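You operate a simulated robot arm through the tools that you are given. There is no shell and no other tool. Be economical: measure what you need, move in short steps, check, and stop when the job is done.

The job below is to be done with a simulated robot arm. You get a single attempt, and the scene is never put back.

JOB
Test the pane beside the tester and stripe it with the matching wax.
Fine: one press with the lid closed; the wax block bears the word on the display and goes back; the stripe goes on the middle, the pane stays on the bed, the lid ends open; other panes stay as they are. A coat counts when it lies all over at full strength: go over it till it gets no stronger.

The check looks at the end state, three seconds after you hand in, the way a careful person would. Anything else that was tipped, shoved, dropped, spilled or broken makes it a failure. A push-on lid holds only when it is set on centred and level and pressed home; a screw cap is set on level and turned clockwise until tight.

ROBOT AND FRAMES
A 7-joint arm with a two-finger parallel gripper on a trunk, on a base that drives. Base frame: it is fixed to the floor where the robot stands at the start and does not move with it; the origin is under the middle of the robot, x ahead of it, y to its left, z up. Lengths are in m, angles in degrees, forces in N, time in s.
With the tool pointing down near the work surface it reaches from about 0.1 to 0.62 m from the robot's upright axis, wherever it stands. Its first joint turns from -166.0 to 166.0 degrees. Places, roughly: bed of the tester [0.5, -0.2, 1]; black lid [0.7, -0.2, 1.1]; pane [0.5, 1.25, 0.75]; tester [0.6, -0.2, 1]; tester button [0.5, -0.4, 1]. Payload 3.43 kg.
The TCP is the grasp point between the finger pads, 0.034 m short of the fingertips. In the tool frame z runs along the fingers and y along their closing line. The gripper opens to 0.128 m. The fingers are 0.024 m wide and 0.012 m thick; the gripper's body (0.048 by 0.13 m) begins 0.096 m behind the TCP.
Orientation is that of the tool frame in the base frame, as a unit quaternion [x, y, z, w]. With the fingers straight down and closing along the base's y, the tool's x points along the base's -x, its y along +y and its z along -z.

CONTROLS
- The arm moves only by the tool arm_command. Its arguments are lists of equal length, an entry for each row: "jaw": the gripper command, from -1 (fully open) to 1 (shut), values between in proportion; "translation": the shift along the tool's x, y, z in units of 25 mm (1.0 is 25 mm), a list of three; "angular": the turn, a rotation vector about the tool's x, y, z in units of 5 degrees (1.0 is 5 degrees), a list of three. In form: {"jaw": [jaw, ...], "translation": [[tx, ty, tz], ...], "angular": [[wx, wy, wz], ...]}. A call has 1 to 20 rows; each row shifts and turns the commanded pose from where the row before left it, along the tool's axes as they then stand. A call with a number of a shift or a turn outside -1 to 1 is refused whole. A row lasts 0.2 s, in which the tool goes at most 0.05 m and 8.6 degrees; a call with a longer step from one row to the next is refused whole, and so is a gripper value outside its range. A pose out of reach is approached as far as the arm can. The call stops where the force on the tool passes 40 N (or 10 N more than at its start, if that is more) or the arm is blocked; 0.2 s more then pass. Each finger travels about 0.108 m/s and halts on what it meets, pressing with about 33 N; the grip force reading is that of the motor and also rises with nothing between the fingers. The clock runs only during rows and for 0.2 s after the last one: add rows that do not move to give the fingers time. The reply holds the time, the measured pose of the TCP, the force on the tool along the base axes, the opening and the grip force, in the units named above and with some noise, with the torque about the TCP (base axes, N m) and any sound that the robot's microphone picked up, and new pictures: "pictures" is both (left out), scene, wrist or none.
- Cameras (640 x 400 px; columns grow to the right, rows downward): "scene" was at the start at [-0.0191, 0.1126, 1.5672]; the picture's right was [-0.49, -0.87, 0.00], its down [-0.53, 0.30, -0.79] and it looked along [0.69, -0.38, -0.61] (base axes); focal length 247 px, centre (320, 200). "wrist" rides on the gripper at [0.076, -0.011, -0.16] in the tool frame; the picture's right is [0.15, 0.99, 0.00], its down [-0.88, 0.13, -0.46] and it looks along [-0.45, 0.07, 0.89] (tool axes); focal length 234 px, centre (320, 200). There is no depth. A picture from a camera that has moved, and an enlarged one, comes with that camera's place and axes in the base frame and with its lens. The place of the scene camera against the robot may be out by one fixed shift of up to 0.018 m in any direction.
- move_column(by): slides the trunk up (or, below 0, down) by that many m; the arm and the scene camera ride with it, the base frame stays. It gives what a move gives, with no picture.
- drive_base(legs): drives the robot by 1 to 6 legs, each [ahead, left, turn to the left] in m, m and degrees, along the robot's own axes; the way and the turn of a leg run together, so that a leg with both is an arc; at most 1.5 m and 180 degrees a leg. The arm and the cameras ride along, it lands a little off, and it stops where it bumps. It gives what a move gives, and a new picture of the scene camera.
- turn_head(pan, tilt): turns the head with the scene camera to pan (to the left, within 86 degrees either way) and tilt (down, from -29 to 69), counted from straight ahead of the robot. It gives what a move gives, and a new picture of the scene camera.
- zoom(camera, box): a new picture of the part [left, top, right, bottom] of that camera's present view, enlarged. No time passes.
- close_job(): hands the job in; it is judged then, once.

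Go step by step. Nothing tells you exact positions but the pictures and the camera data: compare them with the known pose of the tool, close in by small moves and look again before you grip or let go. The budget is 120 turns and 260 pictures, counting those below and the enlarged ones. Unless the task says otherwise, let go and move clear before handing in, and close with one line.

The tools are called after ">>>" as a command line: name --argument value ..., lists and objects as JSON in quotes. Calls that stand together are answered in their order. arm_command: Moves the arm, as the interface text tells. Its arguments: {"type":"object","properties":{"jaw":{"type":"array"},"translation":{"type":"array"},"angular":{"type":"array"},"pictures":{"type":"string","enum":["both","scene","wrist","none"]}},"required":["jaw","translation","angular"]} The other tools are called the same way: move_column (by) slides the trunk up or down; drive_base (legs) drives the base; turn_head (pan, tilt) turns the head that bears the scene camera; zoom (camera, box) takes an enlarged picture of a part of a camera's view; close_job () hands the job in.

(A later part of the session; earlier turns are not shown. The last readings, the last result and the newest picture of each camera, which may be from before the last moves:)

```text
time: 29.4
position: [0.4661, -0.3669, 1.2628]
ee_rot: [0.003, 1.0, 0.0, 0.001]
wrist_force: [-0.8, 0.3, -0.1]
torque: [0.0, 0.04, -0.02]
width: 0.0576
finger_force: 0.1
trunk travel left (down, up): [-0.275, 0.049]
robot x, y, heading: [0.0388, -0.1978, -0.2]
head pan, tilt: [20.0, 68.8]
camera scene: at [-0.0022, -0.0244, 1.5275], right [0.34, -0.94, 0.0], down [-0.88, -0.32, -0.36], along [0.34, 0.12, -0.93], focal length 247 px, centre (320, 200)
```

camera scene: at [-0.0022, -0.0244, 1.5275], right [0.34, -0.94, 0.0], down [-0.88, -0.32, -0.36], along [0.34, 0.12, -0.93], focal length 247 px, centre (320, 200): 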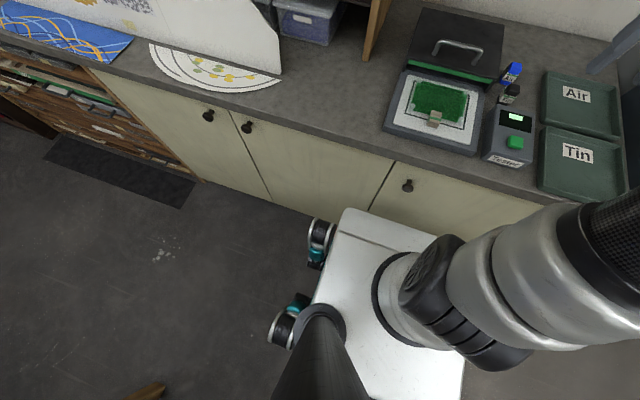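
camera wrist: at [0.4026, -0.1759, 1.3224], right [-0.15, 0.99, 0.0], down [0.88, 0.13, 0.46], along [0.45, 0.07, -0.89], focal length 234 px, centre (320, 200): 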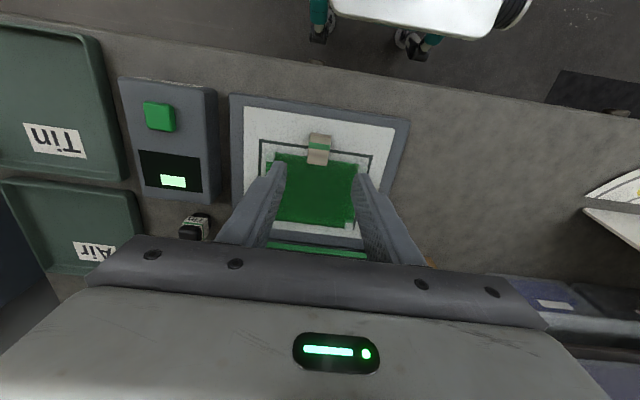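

No bump. Another 3 cm ahead, then a look with better head aim.

>>> drive_base --legs '[[0.03, 0, 0]]'

>>> turn_head --pan -10 --tilt 50

>>> zoom --camera "scene" --box '[240, 80, 480, 230]'

```text
time: 30.3
position: [0.4961, -0.3674, 1.2633]
ee_rot: [0.002, 1.0, 0.0, 0.002]
wrist_force: [0.3, -0.3, 0.2]
torque: [0.02, 0.04, 0.01]
width: 0.0575
finger_force: 0.2
trunk travel left (down, up): [-0.275, 0.049]
robot x, y, heading: [0.0672, -0.1955, -0.2]
head pan, tilt: [20.0, 68.8]
camera scene: at [0.0279, -0.0245, 1.5275], right [0.34, -0.94, 0.0], down [-0.88, -0.32, -0.36], along [0.34, 0.12, -0.93], focal length 247 px, centre (320, 200)
```

scene: 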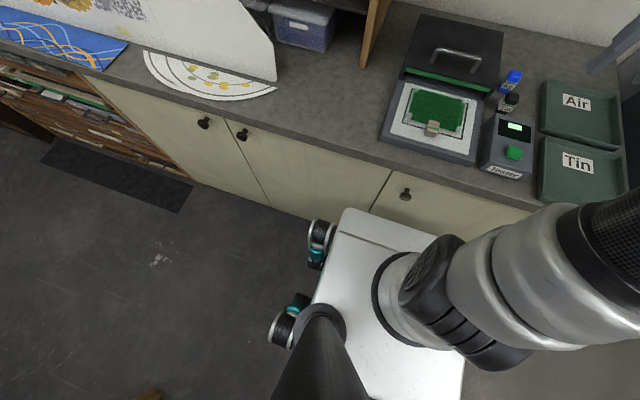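

```text
time: 31.2
position: [0.4963, -0.3676, 1.2629]
ee_rot: [0.002, 1.0, 0.0, 0.002]
wrist_force: [0.2, -0.3, -0.3]
torque: [-0.02, 0.0, -0.01]
width: 0.0578
finger_force: 0.1
trunk travel left (down, up): [-0.275, 0.049]
robot x, y, heading: [0.0635, -0.196, -0.4]
head pan, tilt: [-10.0, 50.0]
camera scene: at [0.0506, -0.057, 1.5494], right [-0.18, -0.98, 0.0], down [-0.75, 0.13, -0.64], along [0.63, -0.11, -0.77], focal length 247 px, centre (320, 200)
```

scene: 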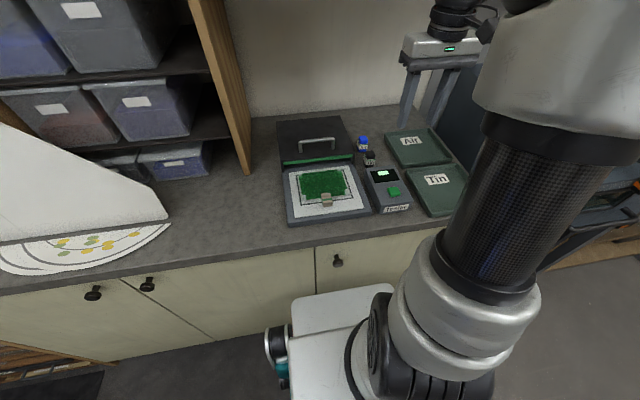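

```text
2.67 times, centred on (360, 155) of scene
camera zoom: at [0.0506, -0.057, 1.5494], right [-0.18, -0.98, 0.0], down [-0.75, 0.13, -0.64], along [0.63, -0.11, -0.77], focal length 660 px, centre (213, 320)
```

zoom: 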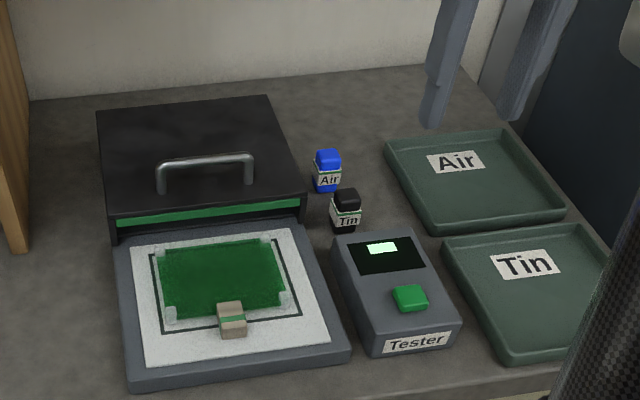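

Good view. The handle is around (0.655, −0.156). I move the gripper left over the bed to see the handle with the wrist camera.

>>> arm_command --jaw '[0.1, 0.1, 0.1, 0.1, 0.1, 0.1, 0.1, 0.1]' --translation '[[0, 1, 0], [0, 1, 0], [0, 1, 0], [0, 1, 0], [0, 1, 0], [0, 1, 0], [0, 1, 0], [0, 1, 0]]' --angular '[[0, 0, 0], [0, 0, 0], [0, 0, 0], [0, 0, 0], [0, 0, 0], [0, 0, 0], [0, 0, 0], [0, 0, 0]]'

>>> zoom --camera "wrist" --box '[160, 80, 480, 260]'

```text
time: 33.0
position: [0.4971, -0.1679, 1.263]
ee_rot: [0.001, 1.0, 0.0, 0.002]
wrist_force: [-0.6, -1.2, 0.5]
torque: [-0.01, 0.01, -0.04]
width: 0.0577
finger_force: 0.0
trunk travel left (down, up): [-0.275, 0.049]
robot x, y, heading: [0.0675, -0.1948, -0.4]
head pan, tilt: [-10.0, 50.0]
camera scene: at [0.0506, -0.0569, 1.5494], right [-0.18, -0.98, 0.0], down [-0.75, 0.14, -0.64], along [0.63, -0.11, -0.77], focal length 247 px, centre (320, 200)
camera wrist: at [0.4211, -0.1784, 1.4222], right [-0.14, 0.99, 0.0], down [0.88, 0.13, 0.46], along [0.45, 0.07, -0.89], focal length 234 px, centre (320, 200)
```

scene: 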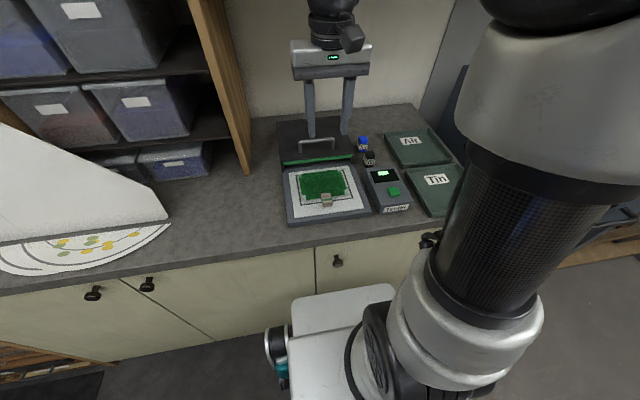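
wrist: 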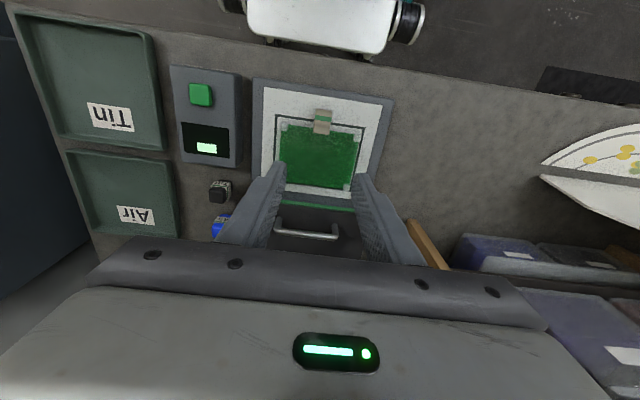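

```text
2.00 times, centred on (320, 170) of wrist
camera zoom: at [0.4211, -0.1784, 1.4222], right [-0.14, 0.99, 0.0], down [0.88, 0.13, 0.46], along [0.45, 0.07, -0.89], focal length 468 px, centre (320, 260)
```

zoom: 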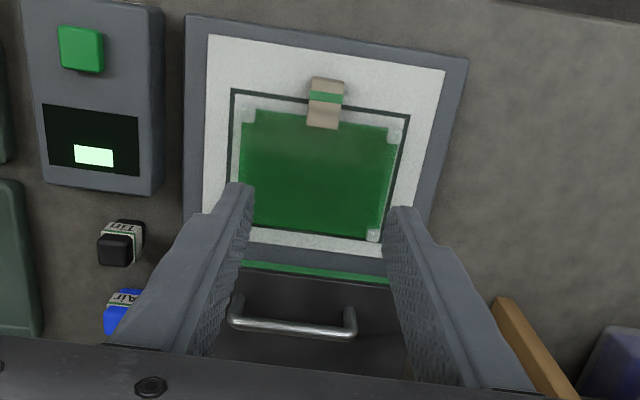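

Handle centre ≈ (0.657, −0.166, 1.091), a bar along y. I rotate the tool −90° about its axis so the fingers close along x.

>>> arm_command --jaw '[0.1, 0.1, 0.1, 0.1, 0.1, 0.1, 0.1, 0.1, 0.1, 0.1, 0.1, 0.1, 0.1, 0.1, 0.1, 0.1, 0.1, 0.1]' --translation '[[0, 0, 0], [0, 0, 0], [0, 0, 0], [0, 0, 0], [0, 0, 0], [0, 0, 0], [0, 0, 0], [0, 0, 0], [0, 0, 0], [0, 0, 0], [0, 0, 0], [0, 0, 0], [0, 0, 0], [0, 0, 0], [0, 0, 0], [0, 0, 0], [0, 0, 0], [0, 0, 0]]' --angular '[[0, 0, -1], [0, 0, -1], [0, 0, -1], [0, 0, -1], [0, 0, -1], [0, 0, -1], [0, 0, -1], [0, 0, -1], [0, 0, -1], [0, 0, -1], [0, 0, -1], [0, 0, -1], [0, 0, -1], [0, 0, -1], [0, 0, -1], [0, 0, -1], [0, 0, -1], [0, 0, -1]]' --pictures "none"

>>> arm_command --jaw '[0.1, 0.1, 0.1, 0.1, 0.1, 0.1, 0.1]' --translation '[[0, -1, 0], [0, -1, 0], [0, -1, 0], [0, -1, 0], [0, -1, 0.4], [0, -0.9, 0.5], [0, -0.5, 0.5]]' --angular '[[0, 0, 0], [0, 0, 0], [0, 0, 0], [0, 0, 0], [0, 0, 0], [0, 0, 0], [0, 0, 0]]'

>>> zoom --camera "wrist" --box '[160, 60, 480, 260]'

>>> zoom --camera "scene" --box '[260, 80, 400, 168]'

```text
time: 36.8
position: [0.496, -0.1666, 1.2628]
ee_rot: [-0.706, 0.708, -0.001, 0.001]
wrist_force: [-0.7, -0.3, -0.1]
torque: [-0.02, -0.04, -0.01]
width: 0.0575
finger_force: 0.1
trunk travel left (down, up): [-0.275, 0.049]
robot x, y, heading: [0.068, -0.2018, -0.4]
head pan, tilt: [-10.0, 50.0]
```

```text
time: 38.6
position: [0.6308, -0.1672, 1.2538]
ee_rot: [-0.706, 0.708, -0.015, 0.016]
wrist_force: [1.2, -0.5, 0.2]
torque: [0.01, 0.02, -0.03]
width: 0.0573
finger_force: 0.1
trunk travel left (down, up): [-0.275, 0.049]
robot x, y, heading: [0.0616, -0.1979, 0.1]
head pan, tilt: [-10.0, 50.0]
stopped in row 7: the arm was blocked; the commanded pose is now the measured one
camera scene: at [0.0211, -0.0586, 1.5484], right [-0.18, -0.98, 0.0], down [-0.74, 0.14, -0.66], along [0.65, -0.11, -0.75], focal length 247 px, centre (320, 200)
camera wrist: at [0.6354, -0.2434, 1.4134], right [-0.99, -0.15, -0.05], down [-0.15, 0.88, 0.45], along [-0.03, 0.45, -0.89], focal length 234 px, centre (320, 200)
```

scene: 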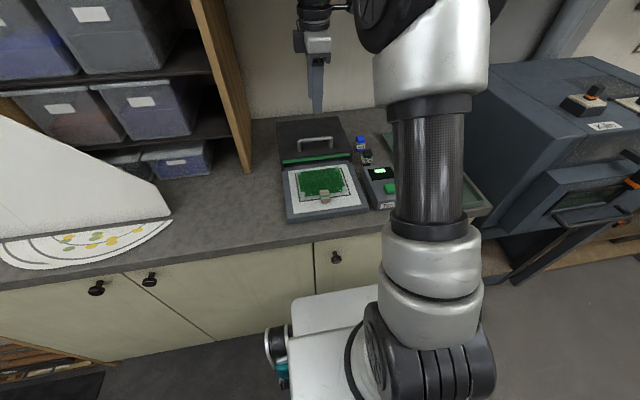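
wrist: 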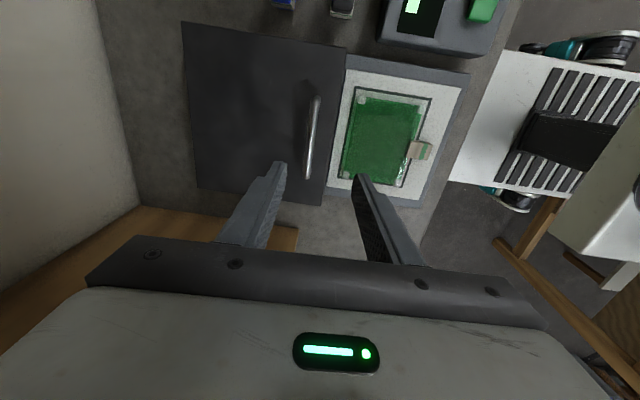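

```text
2.00 times, centred on (320, 160) of wrist
camera zoom: at [0.6354, -0.2434, 1.4134], right [-0.99, -0.15, -0.05], down [-0.15, 0.88, 0.45], along [-0.03, 0.45, -0.89], focal length 468 px, centre (320, 280)
```

zoom: 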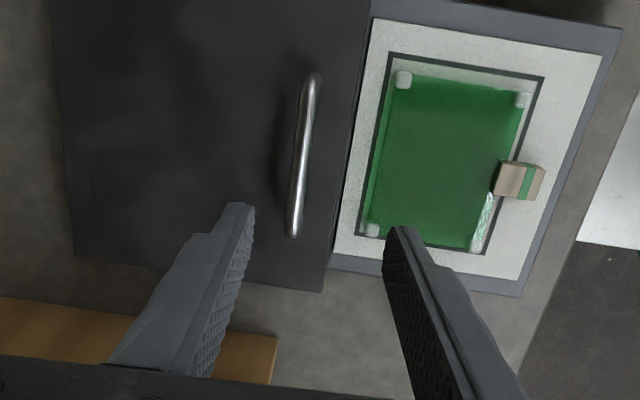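

```text
4.55 times, centred on (330, 124) of scene
camera zoom: at [0.0211, -0.0586, 1.5484], right [-0.18, -0.98, 0.0], down [-0.74, 0.14, -0.66], along [0.65, -0.11, -0.75], focal length 1124 px, centre (274, 546)
```

zoom: 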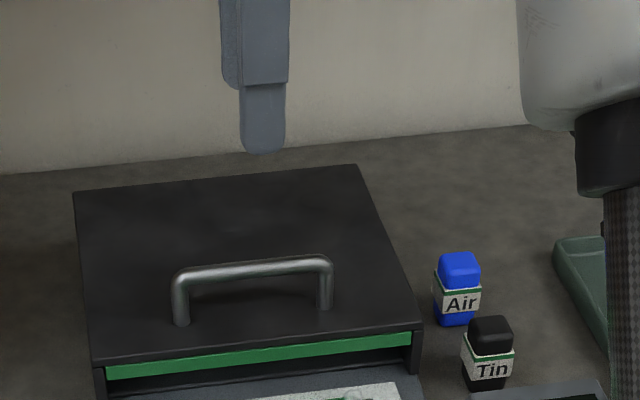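

The arm was blocked high up, probably by the upper cabinet. I retract, level the tool, go lower, and approach the handle at low height.

>>> arm_command --jaw '[0.1, 0.1, 0.1, 0.1, 0.1, 0.1, 0.1, 0.1]' --translation '[[0, 0.8, 0], [0, 0.8, 0], [0, 0.8, 0], [0, 0, 0.8], [0, 0, 0.8], [0, 0, 0.8], [0, 0, 0.8], [0, 0, 0.7]]' --angular '[[0, 0, 0], [-0.5, 0, 0], [0, 0, 0], [0, 0, 0], [0, 0, 0], [0, 0, 0], [0, 0, 0], [0, 0, 0]]' --pictures "scene"

```text
time: 40.4
position: [0.5912, -0.1681, 1.1407]
ee_rot: [-0.706, 0.708, 0.007, -0.008]
wrist_force: [0.7, 0.0, 0.8]
torque: [-0.03, -0.03, -0.01]
width: 0.0573
finger_force: 0.0
trunk travel left (down, up): [-0.275, 0.049]
robot x, y, heading: [0.0617, -0.2011, -0.2]
head pan, tilt: [-10.0, 50.0]
camera scene: at [0.0482, -0.0571, 1.5494], right [-0.18, -0.98, 0.0], down [-0.75, 0.14, -0.64], along [0.63, -0.11, -0.77], focal length 247 px, centre (320, 200)
```

scene: 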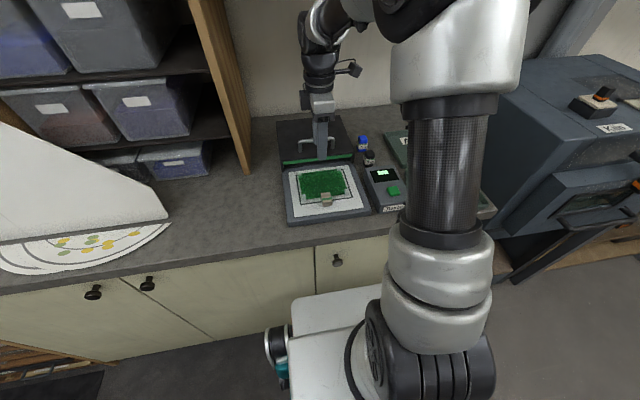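

>>> arm_command --jaw '[0.1, 0.1, 0.1, 0.1]' --translation '[[0, 0, -0.5], [0, -0.8, 0], [0, -0.8, 0], [0, -0.8, 0]]' --angular '[[0.24, 0, 0], [0, 0, 0], [0, 0, 0], [0, 0, 0]]'

>>> zoom --camera "wrist" --box '[160, 60, 480, 260]'

>>> zoom --camera "scene" --box '[260, 100, 380, 175]'

```text
time: 41.4
position: [0.6524, -0.1667, 1.1539]
ee_rot: [-0.706, 0.708, 0.001, 0.001]
wrist_force: [-0.5, 0.3, -0.1]
torque: [0.01, -0.02, 0.0]
width: 0.0576
finger_force: 0.0
trunk travel left (down, up): [-0.275, 0.049]
robot x, y, heading: [0.067, -0.2008, -0.2]
head pan, tilt: [-10.0, 50.0]
camera scene: at [0.0483, -0.0571, 1.5494], right [-0.18, -0.98, 0.0], down [-0.75, 0.14, -0.64], along [0.63, -0.11, -0.77], focal length 247 px, centre (320, 200)
camera wrist: at [0.6648, -0.2426, 1.313], right [-0.99, -0.14, 0.0], down [-0.13, 0.88, 0.46], along [-0.07, 0.45, -0.89], focal length 234 px, centre (320, 200)
```

scene: 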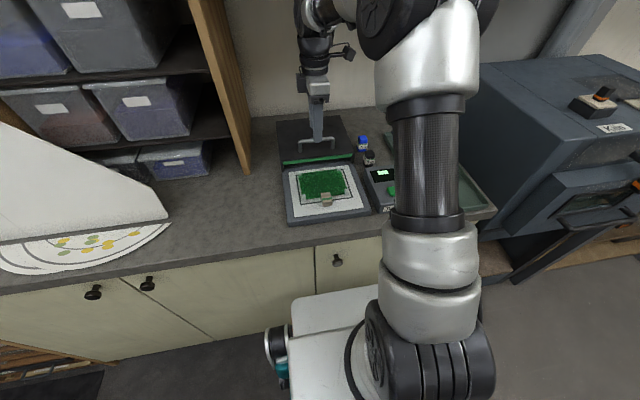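
wrist: 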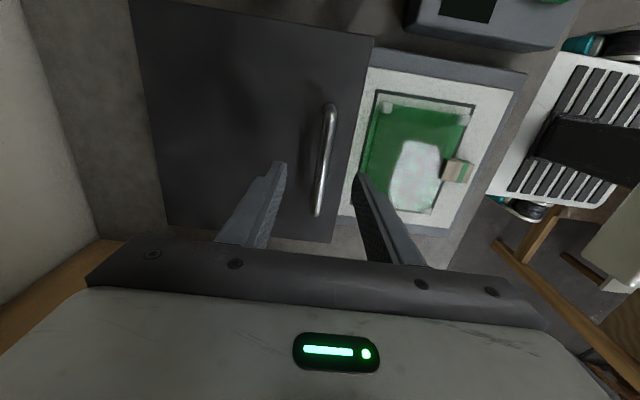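

```text
2.00 times, centred on (320, 160) of wrist
camera zoom: at [0.6648, -0.2426, 1.313], right [-0.99, -0.14, 0.0], down [-0.13, 0.88, 0.46], along [-0.07, 0.45, -0.89], focal length 468 px, centre (320, 280)
```

zoom: 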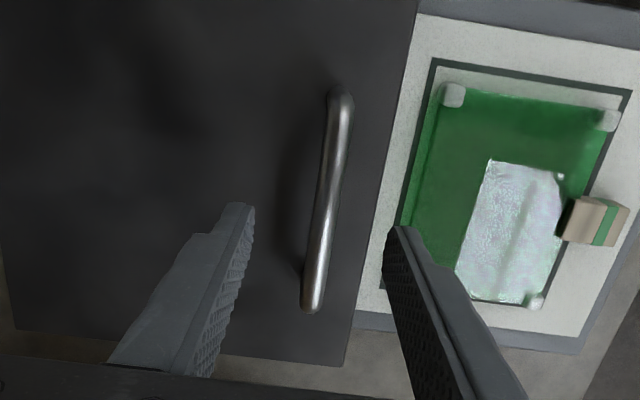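

```text
5.33 times, centred on (320, 138) of scene
camera zoom: at [0.0483, -0.0571, 1.5494], right [-0.18, -0.98, 0.0], down [-0.75, 0.14, -0.64], along [0.63, -0.11, -0.77], focal length 1319 px, centre (320, 533)
```

zoom: 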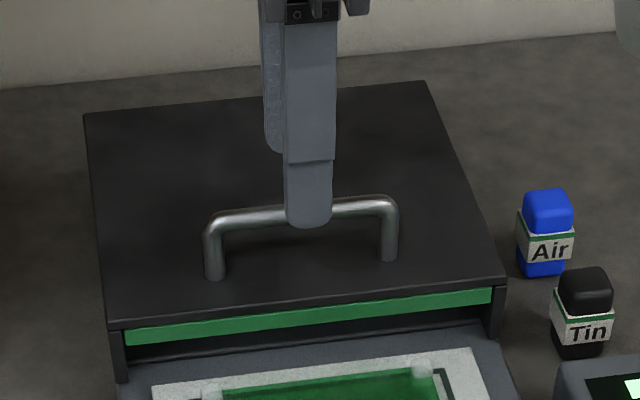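

Bar lies between the fingers at x≈0.650. I descend 40 mm and close on it.

>>> arm_command --jaw '[0.1, 0.1, 0.1, 0.1, 0.4, 0.7, 1, 1, 1]' --translation '[[0, 0.08, 0.4], [0, 0, 0.4], [0, 0, 0.4], [0, 0, 0.4], [0, 0, 0], [0, 0, 0], [0, 0, 0], [0, 0, 0], [0, 0, 0]]' --angular '[[0, 0, 0], [0, 0, 0], [0, 0, 0], [0, 0, 0], [0, 0, 0], [0, 0, 0], [0, 0, 0], [0, 0, 0], [0, 0, 0]]' --pictures "none"

>>> zoom --camera "scene" --box '[260, 100, 380, 175]'

```text
time: 43.4
position: [0.6502, -0.1678, 1.1139]
ee_rot: [0.707, -0.707, 0.001, 0.0]
wrist_force: [2.2, 0.0, -0.6]
torque: [-0.02, -0.07, 0.17]
width: 0.0117
finger_force: 45.3
trunk travel left (down, up): [-0.275, 0.049]
robot x, y, heading: [0.068, -0.1981, -0.3]
head pan, tilt: [-10.0, 50.0]
```

```text
5.33 times, centred on (320, 138) of scene
camera zoom: at [0.0485, -0.0571, 1.5494], right [-0.18, -0.98, 0.0], down [-0.75, 0.14, -0.64], along [0.63, -0.11, -0.77], focal length 1319 px, centre (320, 533)
```

zoom: 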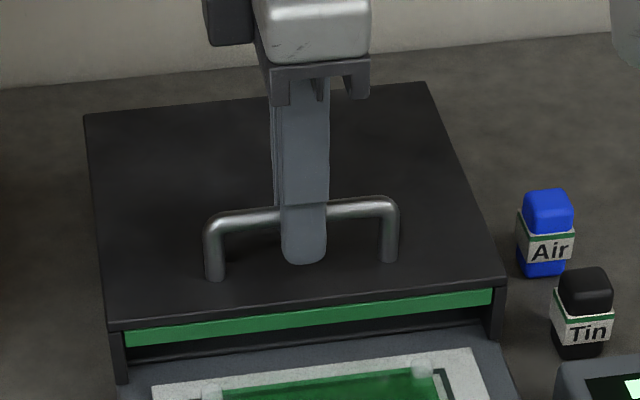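

Handle gripped. I pull forward 38 mm to check that the lid slides.

>>> arm_command --jaw '[1, 1, 1, 1, 1]' --translation '[[0, 0.2, 0], [0, 0.3, 0], [0.02, 0.3, 0], [0, 0.4, 0], [0.02, 0.3, 0]]' --angular '[[0, 0, 0], [0, 0, 0], [0, 0, 0], [0, 0, 0], [0, 0, 0]]' --pictures "none"

>>> zoom --camera "scene" --box '[260, 100, 400, 225]'

```text
time: 44.6
position: [0.6126, -0.1686, 1.1157]
ee_rot: [-0.706, 0.708, 0.0, 0.0]
wrist_force: [0.0, -0.5, 2.9]
torque: [-0.47, -0.08, 0.09]
width: 0.0117
finger_force: 45.2
trunk travel left (down, up): [-0.275, 0.049]
robot x, y, heading: [0.0692, -0.1979, -0.1]
head pan, tilt: [-10.0, 50.0]
```

```text
3.20 times, centred on (330, 162) of scene
camera zoom: at [0.048, -0.0572, 1.5494], right [-0.18, -0.98, 0.0], down [-0.75, 0.14, -0.64], along [0.63, -0.11, -0.77], focal length 792 px, centre (288, 320)
```

zoom: 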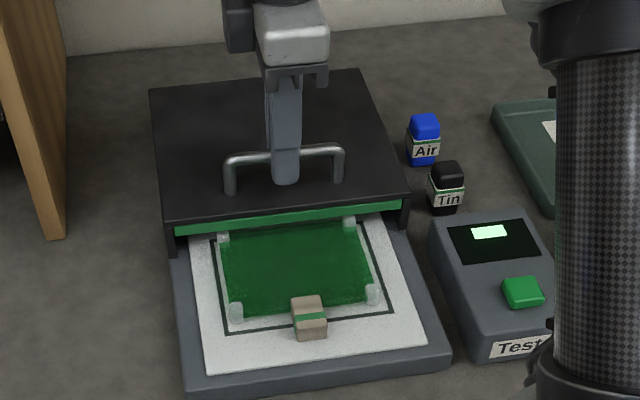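

It slides. Continuing another 50 mm.

>>> arm_command --jaw '[1, 1, 1, 1, 1, 1]' --translation '[[0, 0.3, 0], [0, 0.35, 0], [0.02, 0.35, 0], [0, 0.35, 0], [0, 0.35, 0], [0.02, 0.3, 0]]' --angular '[[0, 0, 0], [0, 0, 0], [0, 0, 0], [0, 0, 0], [0, 0, 0], [0, 0, 0]]' --pictures "none"

>>> zoom --camera "scene" --box '[260, 100, 400, 225]'

```text
time: 46.0
position: [0.5614, -0.1673, 1.1143]
ee_rot: [-0.707, 0.707, 0.0, 0.001]
wrist_force: [-1.1, 6.2, 3.3]
torque: [-0.18, -0.04, 0.06]
width: 0.0118
finger_force: 45.2
trunk travel left (down, up): [-0.275, 0.049]
robot x, y, heading: [0.0658, -0.1971, -0.3]
head pan, tilt: [-10.0, 50.0]
```

```text
3.20 times, centred on (330, 162) of scene
camera zoom: at [0.0479, -0.0564, 1.5493], right [-0.18, -0.98, 0.0], down [-0.75, 0.13, -0.64], along [0.63, -0.11, -0.77], focal length 792 px, centre (288, 320)
```

zoom: 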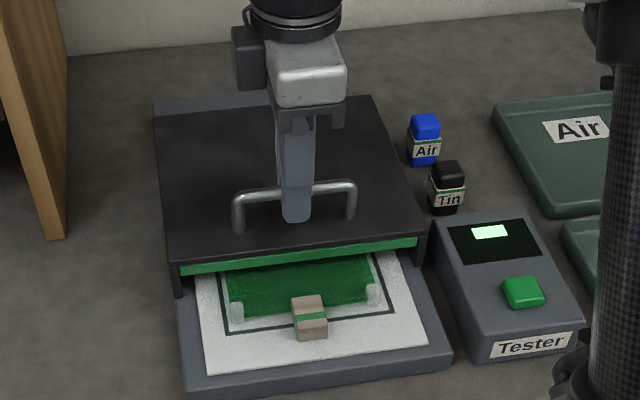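

>>> arm_command --jaw '[1, 1, 1, 1, 1, 1]' --translation '[[-0.04, 0.35, 0], [-0.02, 0.35, 0], [0, 0.35, 0], [0, 0.35, 0], [0, 0.35, 0], [0, 0.35, 0]]' --angular '[[0, 0, 0], [0, 0, 0], [0, 0, 0], [0, 0, 0], [0, 0, 0], [0, 0, 0]]' --pictures "none"

>>> zoom --camera "scene" --box '[260, 100, 400, 225]'

```text
time: 47.4
position: [0.5074, -0.1666, 1.1146]
ee_rot: [-0.706, 0.708, 0.001, 0.0]
wrist_force: [-0.7, -1.3, 5.5]
torque: [0.0, -0.04, 0.15]
width: 0.0117
finger_force: 44.7
trunk travel left (down, up): [-0.275, 0.049]
robot x, y, heading: [0.0662, -0.1964, -0.1]
head pan, tilt: [-10.0, 50.0]
```

```text
3.20 times, centred on (330, 162) of scene
camera zoom: at [0.0477, -0.0573, 1.5495], right [-0.18, -0.98, 0.0], down [-0.75, 0.14, -0.64], along [0.63, -0.11, -0.77], focal length 792 px, centre (288, 320)
```

zoom: 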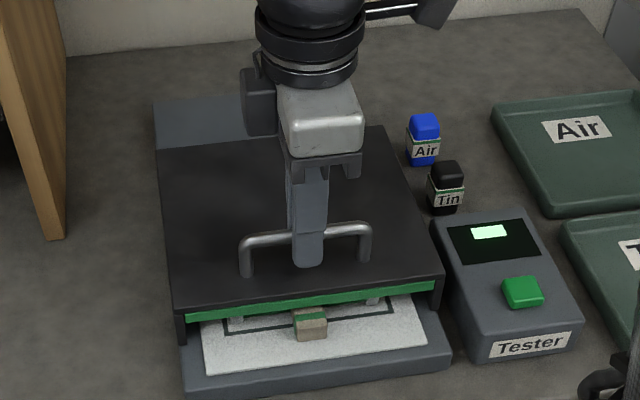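

Tab is clear. Pulling on towards the closed end, in steps.

>>> arm_command --jaw '[1, 1, 1, 1]' --translation '[[0, 0.35, 0], [0, 0.35, 0], [0, 0.35, 0], [0, 0.35, 0]]' --angular '[[0, 0, 0], [0, 0, 0], [0, 0, 0], [0, 0, 0]]' --pictures "none"

>>> zoom --camera "scene" --box '[260, 120, 400, 225]'

```text
time: 48.4
position: [0.4748, -0.1676, 1.1148]
ee_rot: [-0.706, 0.708, 0.001, -0.001]
wrist_force: [-0.4, -4.8, 3.7]
torque: [-0.32, -0.09, 0.13]
width: 0.0118
finger_force: 44.7
trunk travel left (down, up): [-0.275, 0.049]
robot x, y, heading: [0.0618, -0.197, -0.1]
head pan, tilt: [-10.0, 50.0]
```

```text
3.81 times, centred on (330, 172) of scene
camera zoom: at [0.0479, -0.0576, 1.5495], right [-0.18, -0.98, 0.0], down [-0.75, 0.14, -0.64], along [0.63, -0.11, -0.77], focal length 942 px, centre (282, 305)
```

zoom: 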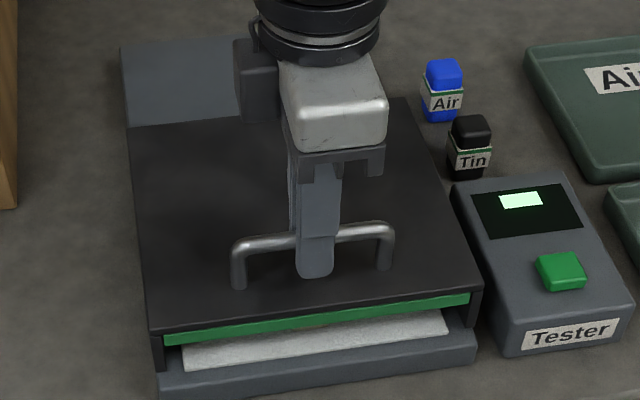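

>>> arm_command --jaw '[1, 1, 1, 1, 1, 1]' --translation '[[0.02, 0.25, 0], [0, 0.25, 0], [0, 0.2, 0], [0, 0.2, 0], [0, 0.15, 0], [0, 0.15, 0]]' --angular '[[0, 0, 0], [0, 0, 0], [0, 0, 0], [0, 0, 0], [0, 0, 0], [0, 0, 0]]' --pictures "none"

>>> zoom --camera "scene" --box '[260, 120, 400, 225]'

```text
time: 49.5
position: [0.4607, -0.1679, 1.1155]
ee_rot: [-0.706, 0.708, -0.006, 0.007]
wrist_force: [15.6, -0.3, -18.6]
torque: [-0.13, -0.23, 0.25]
width: 0.0117
finger_force: 44.9
trunk travel left (down, up): [-0.275, 0.049]
robot x, y, heading: [0.0673, -0.2025, -0.1]
head pan, tilt: [-10.0, 50.0]
stopped in row 5: the force on the tool passed its limit at 43 N (the readings are from after the stop); the commanded pose is now the measured one
```

```text
3.81 times, centred on (330, 172) of scene
camera zoom: at [0.0521, -0.0572, 1.549], right [-0.18, -0.98, 0.0], down [-0.76, 0.14, -0.64], along [0.63, -0.11, -0.77], focal length 942 px, centre (282, 305)
```

zoom: 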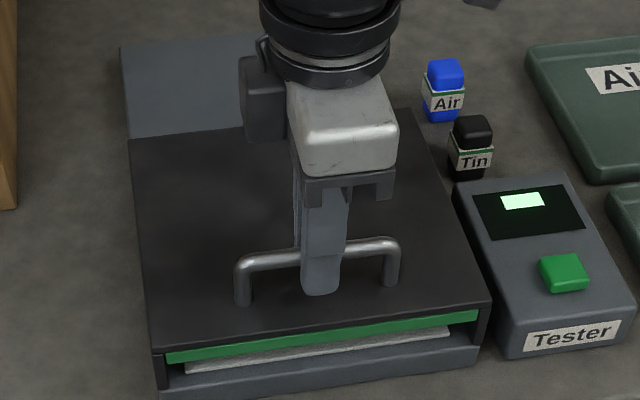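

The lid hit its end stop. I release, rise, and look at lid, display and button.

>>> arm_command --jaw '[0.6, 0.1, 0.1, 0.1, 0.1, 0.1, 0.1]' --translation '[[0, -0.05, 0], [0, 0, 0], [0, 0, 0], [0, 0, -0.5], [0, 0, -1], [0, 0, -1], [0, 0, -1]]' --angular '[[0, 0, 0], [0, 0, 0], [0, 0, 0], [-0.16, 0, 0], [0, 0, 0], [0, 0, 0], [0, 0, 0]]'

>>> zoom --camera "scene" --box '[260, 120, 420, 225]'

>>> zoom --camera "scene" --box '[355, 160, 419, 200]'

```text
time: 51.1
position: [0.4576, -0.1675, 1.2031]
ee_rot: [-0.706, 0.709, 0.002, 0.0]
wrist_force: [1.0, -0.1, 0.0]
torque: [-0.01, -0.05, 0.0]
width: 0.0578
finger_force: 0.1
trunk travel left (down, up): [-0.275, 0.049]
robot x, y, heading: [0.0668, -0.1973, -0.1]
head pan, tilt: [-10.0, 50.0]
camera scene: at [0.0503, -0.0598, 1.5527], right [-0.21, -0.98, 0.0], down [-0.72, 0.15, -0.67], along [0.66, -0.14, -0.74], focal length 247 px, centre (320, 200)
camera wrist: at [0.4698, -0.2428, 1.3618], right [-0.99, -0.14, 0.0], down [-0.13, 0.88, 0.46], along [-0.07, 0.45, -0.89], focal length 234 px, centre (320, 200)
```

scene: 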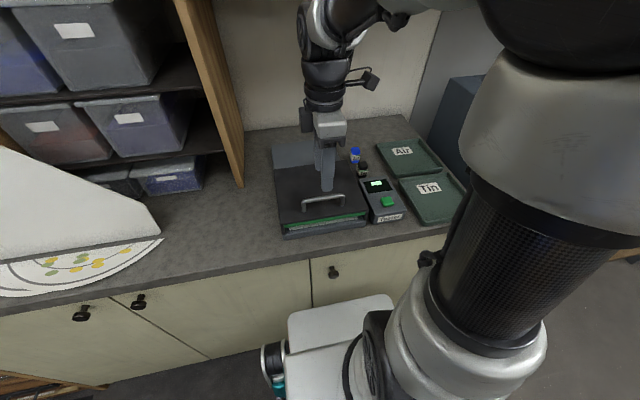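
wrist: 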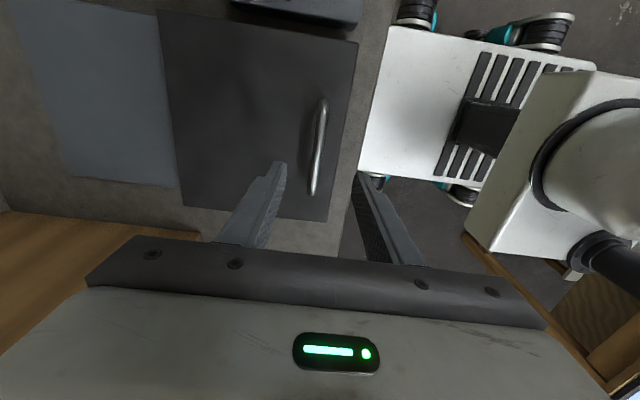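

```text
3.81 times, centred on (340, 172) of scene
camera zoom: at [0.0503, -0.0598, 1.5527], right [-0.21, -0.98, 0.0], down [-0.72, 0.15, -0.67], along [0.66, -0.14, -0.74], focal length 942 px, centre (244, 305)
```

zoom: 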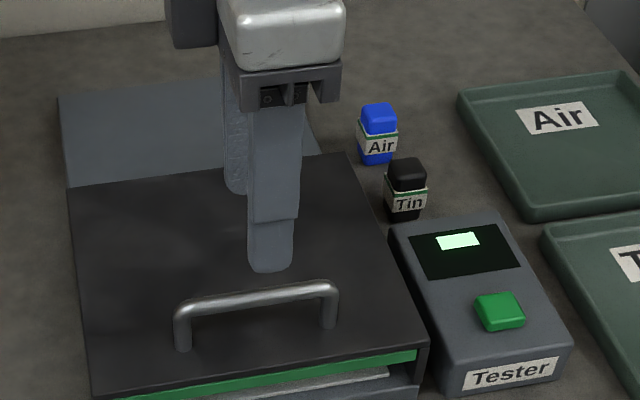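

```text
10.00 times, centred on (387, 180) of scene
camera zoom: at [0.0503, -0.0598, 1.5527], right [-0.21, -0.98, 0.0], down [-0.72, 0.15, -0.67], along [0.66, -0.14, -0.74], focal length 2474 px, centre (-350, 400)
```

zoom: 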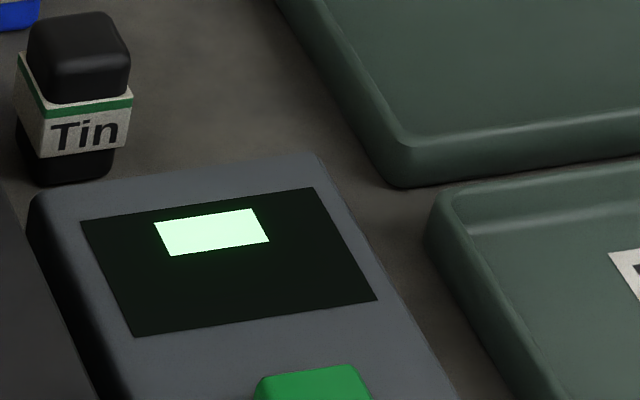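

The lid is closed and the display still idle. Button at about (0.464, −0.346, 1.05). I close the fingers and move above it.

>>> arm_command --jaw '[0.5, 1, 1, 1, 1, 1, 1, 1, 1, 1, 1]' --translation '[[1, 0, 0], [1, 0, 0], [1, 0, 0], [1, 0, 0], [1, 0, 0], [1, 0, 0], [1, 0, 0], [0.15, -0.26, 1], [0, 0, 1], [0, 0, 1], [0, 0, 0.8]]' --angular '[[0, 0, 0], [0, 0, 0], [0, 0, 0], [0, 0, 0], [0, 0, 0], [0, 0, 0], [0, 0, 0], [0, 0, 0], [0, 0, 0], [0, 0, 0], [0, 0, 0]]'

>>> zoom --camera "wrist" --box '[240, 100, 400, 200]'

>>> zoom --camera "scene" --box '[340, 150, 436, 225]'

```text
time: 53.5
position: [0.4644, -0.3483, 1.1073]
ee_rot: [-0.706, 0.708, 0.001, 0.001]
wrist_force: [-0.5, -0.2, -0.1]
torque: [-0.01, 0.0, -0.02]
width: 0.0
finger_force: 32.7
trunk travel left (down, up): [-0.275, 0.049]
robot x, y, heading: [0.0682, -0.1921, -0.2]
head pan, tilt: [-10.0, 50.0]
camera scene: at [0.0489, -0.0572, 1.5494], right [-0.18, -0.98, 0.0], down [-0.75, 0.14, -0.64], along [0.63, -0.11, -0.77], focal length 247 px, centre (320, 200)
camera wrist: at [0.4768, -0.4231, 1.2664], right [-0.99, -0.14, 0.0], down [-0.13, 0.88, 0.46], along [-0.06, 0.45, -0.89], focal length 234 px, centre (320, 200)
```

scene: 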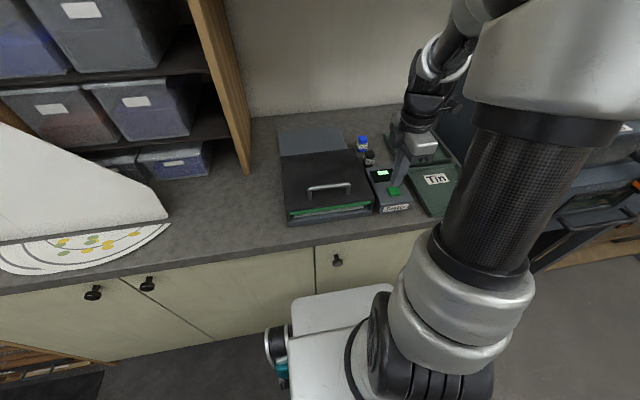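
wrist: 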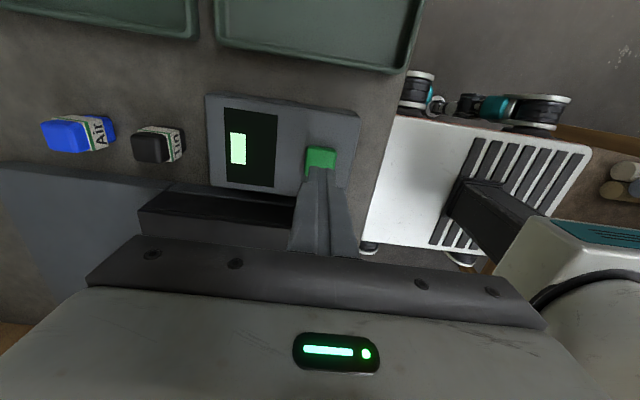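

```text
4.00 times, centred on (320, 150) of wrist
camera zoom: at [0.4768, -0.4231, 1.2664], right [-0.99, -0.14, 0.0], down [-0.13, 0.88, 0.46], along [-0.06, 0.45, -0.89], focal length 937 px, centre (320, 400)
```

zoom: 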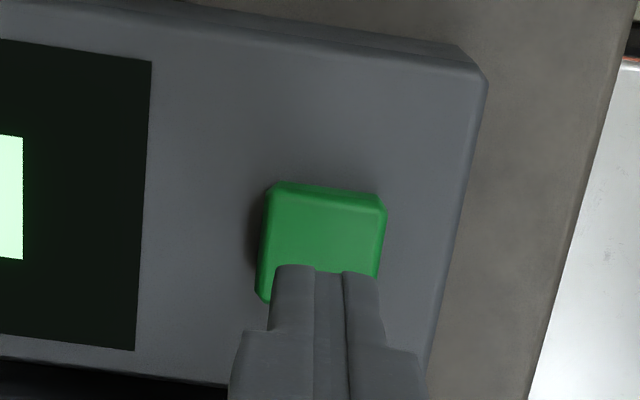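

```text
5.33 times, centred on (388, 188) of scene
camera zoom: at [0.0489, -0.0572, 1.5494], right [-0.18, -0.98, 0.0], down [-0.75, 0.14, -0.64], along [0.63, -0.11, -0.77], focal length 1319 px, centre (-43, 267)
```

zoom: 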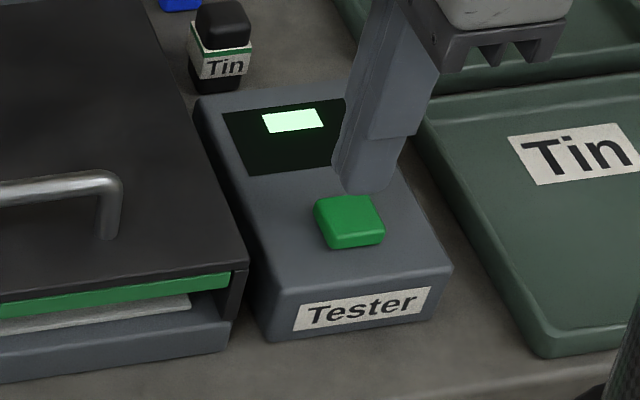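

Fingers are just over the button (about 4 mm off in y). I correct and descend near it.

>>> arm_command --jaw '[1, 1, 1, 1]' --translation '[[0.18, -0.06, 0], [0, 0, 0.25], [0, 0, 0.25], [0, 0, 0.2]]' --angular '[[0, 0, 0], [0, 0, 0], [0, 0, 0], [0, 0, 0]]' --pictures "none"

>>> zoom --camera "scene" --box '[355, 160, 419, 215]'

```text
time: 54.5
position: [0.467, -0.3512, 1.0908]
ee_rot: [-0.706, 0.708, 0.0, 0.002]
wrist_force: [-0.7, 0.2, -0.5]
torque: [0.01, 0.01, 0.0]
width: 0.0
finger_force: 33.0
trunk travel left (down, up): [-0.275, 0.049]
robot x, y, heading: [0.0656, -0.1984, 0.0]
head pan, tilt: [-10.0, 50.0]
```

```text
7.27 times, centred on (387, 188) of scene
camera zoom: at [0.0488, -0.0572, 1.5494], right [-0.18, -0.98, 0.0], down [-0.75, 0.14, -0.64], along [0.63, -0.11, -0.77], focal length 1799 px, centre (-167, 291)
```

zoom: 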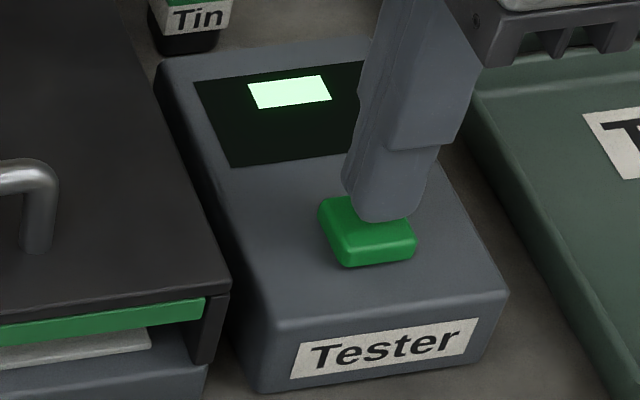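

>>> arm_command --jaw '[1, 1, 1]' --translation '[[-0.24, 0, 0], [0, 0, 0.15], [0, 0, 0.1]]' --angular '[[0, 0, 0], [0, 0, 0], [0, 0, 0]]' --pictures "none"

>>> zoom --camera "scene" --box '[355, 160, 419, 215]'

>>> zoom --camera "wrist" --box '[220, 90, 380, 190]'

```text
time: 55.3
position: [0.4666, -0.3447, 1.0848]
ee_rot: [-0.706, 0.708, 0.0, 0.001]
wrist_force: [-0.5, 0.8, 0.0]
torque: [0.0, 0.0, -0.02]
width: 0.0
finger_force: 33.4
trunk travel left (down, up): [-0.275, 0.049]
robot x, y, heading: [0.0674, -0.1962, -0.2]
head pan, tilt: [-10.0, 50.0]
```

```text
7.27 times, centred on (387, 188) of scene
camera zoom: at [0.0488, -0.0572, 1.5494], right [-0.18, -0.98, 0.0], down [-0.75, 0.14, -0.64], along [0.63, -0.11, -0.77], focal length 1799 px, centre (-167, 291)
```

zoom: 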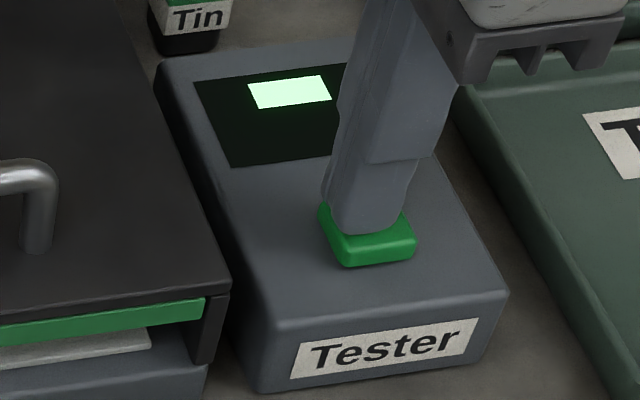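

```text
4.00 times, centred on (300, 140) of wrist
camera zoom: at [0.4779, -0.42, 1.2439], right [-0.99, -0.14, 0.0], down [-0.13, 0.88, 0.46], along [-0.06, 0.45, -0.89], focal length 937 px, centre (400, 440)
```

zoom: 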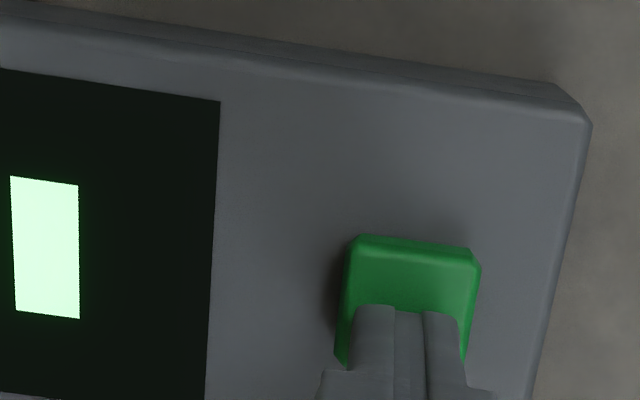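

Over the button now. Pressing down in small steps.

>>> arm_command --jaw '[1, 1, 1, 1]' --translation '[[0.04, 0, 0.06], [0, 0, 0.06], [0, 0, 0.06], [0, 0, 0.06]]' --angular '[[0, 0, 0], [0, 0, 0], [0, 0, 0], [0, 0, 0]]' --pictures "none"

>>> zoom --camera "scene" --box '[355, 160, 419, 215]'

```text
time: 56.3
position: [0.4671, -0.3455, 1.0784]
ee_rot: [-0.705, 0.709, 0.0, 0.002]
wrist_force: [-1.3, -0.3, 1.0]
torque: [-0.05, 0.01, 0.0]
width: 0.0
finger_force: 33.4
trunk travel left (down, up): [-0.275, 0.049]
robot x, y, heading: [0.0667, -0.1981, -0.1]
head pan, tilt: [-10.0, 50.0]
heard: click
```

```text
7.27 times, centred on (387, 188) of scene
camera zoom: at [0.0487, -0.0572, 1.5495], right [-0.18, -0.98, 0.0], down [-0.75, 0.14, -0.64], along [0.63, -0.11, -0.77], focal length 1799 px, centre (-167, 291)
```

zoom: 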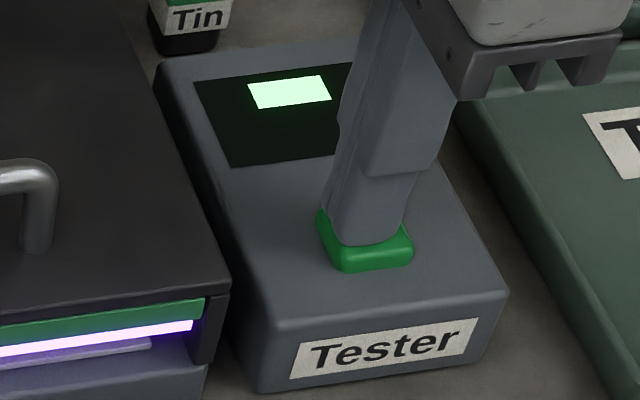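

Click heard, and the UV light is on under the lid. I lift off the button and read the display.

>>> arm_command --jaw '[1, 1, 1, 1, 1, 1, 1, 1]' --translation '[[0, 0, -0.6], [0, 0, -1], [0, 0, -1], [1, 0, -1], [1, 0, 0], [0, 0, 0], [0, 0, 0], [0, 0, 0]]' --angular '[[0, 0, 0], [0, 0, 0], [0, 0, 0], [0, 0, 0], [0, 0, 0], [0, 0, 0], [0, 0, 0], [0, 0, 0]]' --pictures "scene"

>>> zoom --camera "scene" --box '[355, 155, 419, 195]'

```text
time: 58.1
position: [0.4656, -0.3941, 1.1683]
ee_rot: [-0.706, 0.708, -0.001, 0.001]
wrist_force: [-0.7, -0.3, -0.3]
torque: [-0.02, 0.02, 0.0]
width: 0.0002
finger_force: 33.5
trunk travel left (down, up): [-0.275, 0.049]
robot x, y, heading: [0.067, -0.2018, -0.5]
head pan, tilt: [-10.0, 50.0]
camera scene: at [0.0488, -0.0572, 1.5494], right [-0.18, -0.98, 0.0], down [-0.75, 0.14, -0.64], along [0.63, -0.11, -0.77], focal length 247 px, centre (320, 200)
```

scene: 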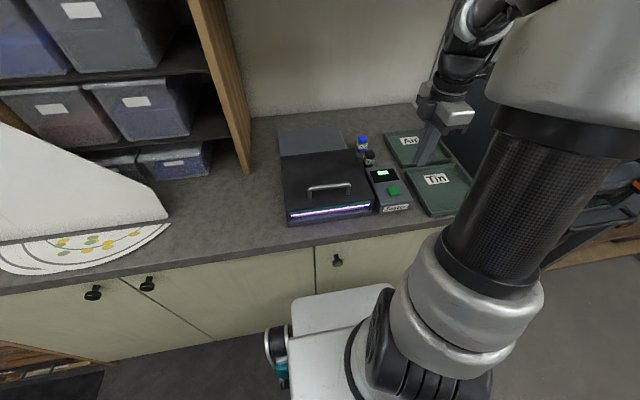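

```text
10.00 times, centred on (387, 175) of scene
camera zoom: at [0.0488, -0.0572, 1.5494], right [-0.18, -0.98, 0.0], down [-0.75, 0.14, -0.64], along [0.63, -0.11, -0.77], focal length 2474 px, centre (-350, 450)
```

zoom: 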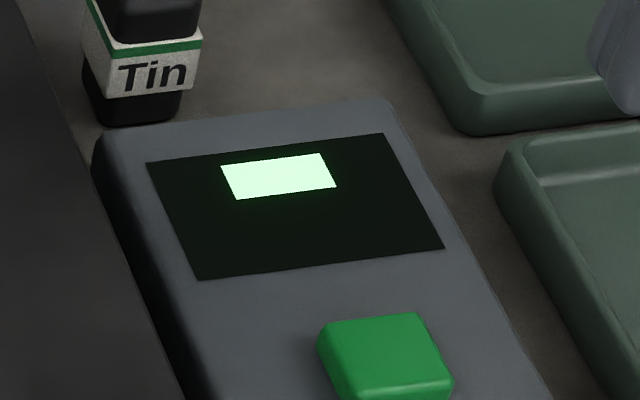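

The scan is running. While it works I move the open gripper back above the handle.

>>> arm_command --jaw '[1, 0.5, 0.1, 0.1, 0.1, 0.1, 0.1, 0.1, 0.1, 0.1, 0.1, 0.1]' --translation '[[0, 0, 0], [0, 0, 0], [-1, 0, 0], [-1, 0, 0], [-1, 0, 0], [-1, 0, 0], [-1, 0, 0], [-1, 0, 0], [-1, 0, 0], [-1, 0, 0], [-1, 0.1, 0], [0, 0, 0]]' --angular '[[0, 0, 0], [0, 0, 0], [0, 0, 0], [0, 0, 0], [0, 0, 0], [0, 0, 0], [0, 0, 0], [0, 0, 0], [0, 0, 0], [0, 0, 0], [0, 0, 0], [0, 0, 0]]' --pictures "wrist"

>>> zoom --camera "scene" --box '[355, 155, 419, 195]'

>>> zoom --camera "scene" --box '[260, 120, 420, 225]'

```text
time: 60.7
position: [0.4625, -0.1693, 1.1704]
ee_rot: [-0.706, 0.708, 0.0, 0.002]
wrist_force: [-0.9, 0.0, 0.8]
torque: [0.0, -0.01, -0.04]
width: 0.0575
finger_force: 0.1
trunk travel left (down, up): [-0.275, 0.049]
robot x, y, heading: [0.0672, -0.2001, -0.3]
head pan, tilt: [-10.0, 50.0]
camera wrist: at [0.4746, -0.2454, 1.3294], right [-0.99, -0.14, 0.0], down [-0.13, 0.88, 0.46], along [-0.06, 0.45, -0.89], focal length 234 px, centre (320, 200)
```

wrist: 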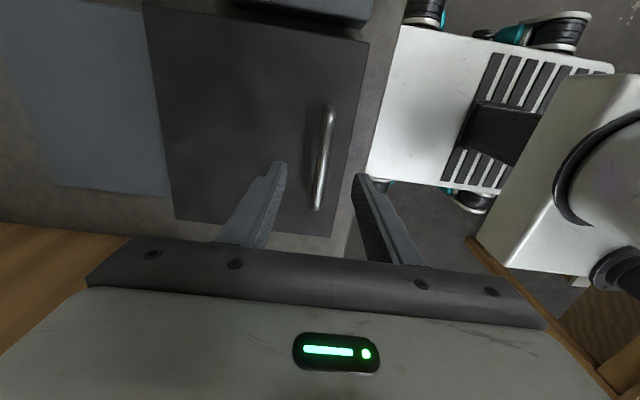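

```text
10.00 times, centred on (387, 175) of scene
camera zoom: at [0.0488, -0.0571, 1.5494], right [-0.18, -0.98, 0.0], down [-0.75, 0.14, -0.64], along [0.63, -0.11, -0.77], focal length 2474 px, centre (-350, 450)
```

zoom: 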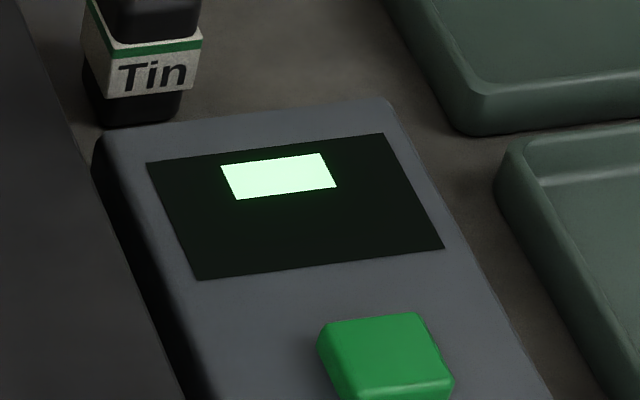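

```text
3.81 times, centred on (340, 172) of scene
camera zoom: at [0.0488, -0.0571, 1.5494], right [-0.18, -0.98, 0.0], down [-0.75, 0.14, -0.64], along [0.63, -0.11, -0.77], focal length 942 px, centre (244, 305)
```

zoom: 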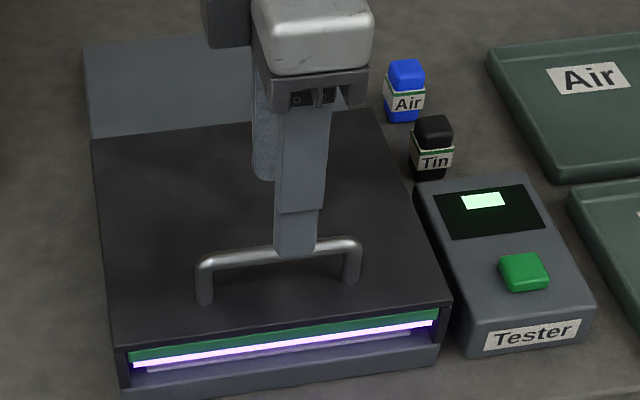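

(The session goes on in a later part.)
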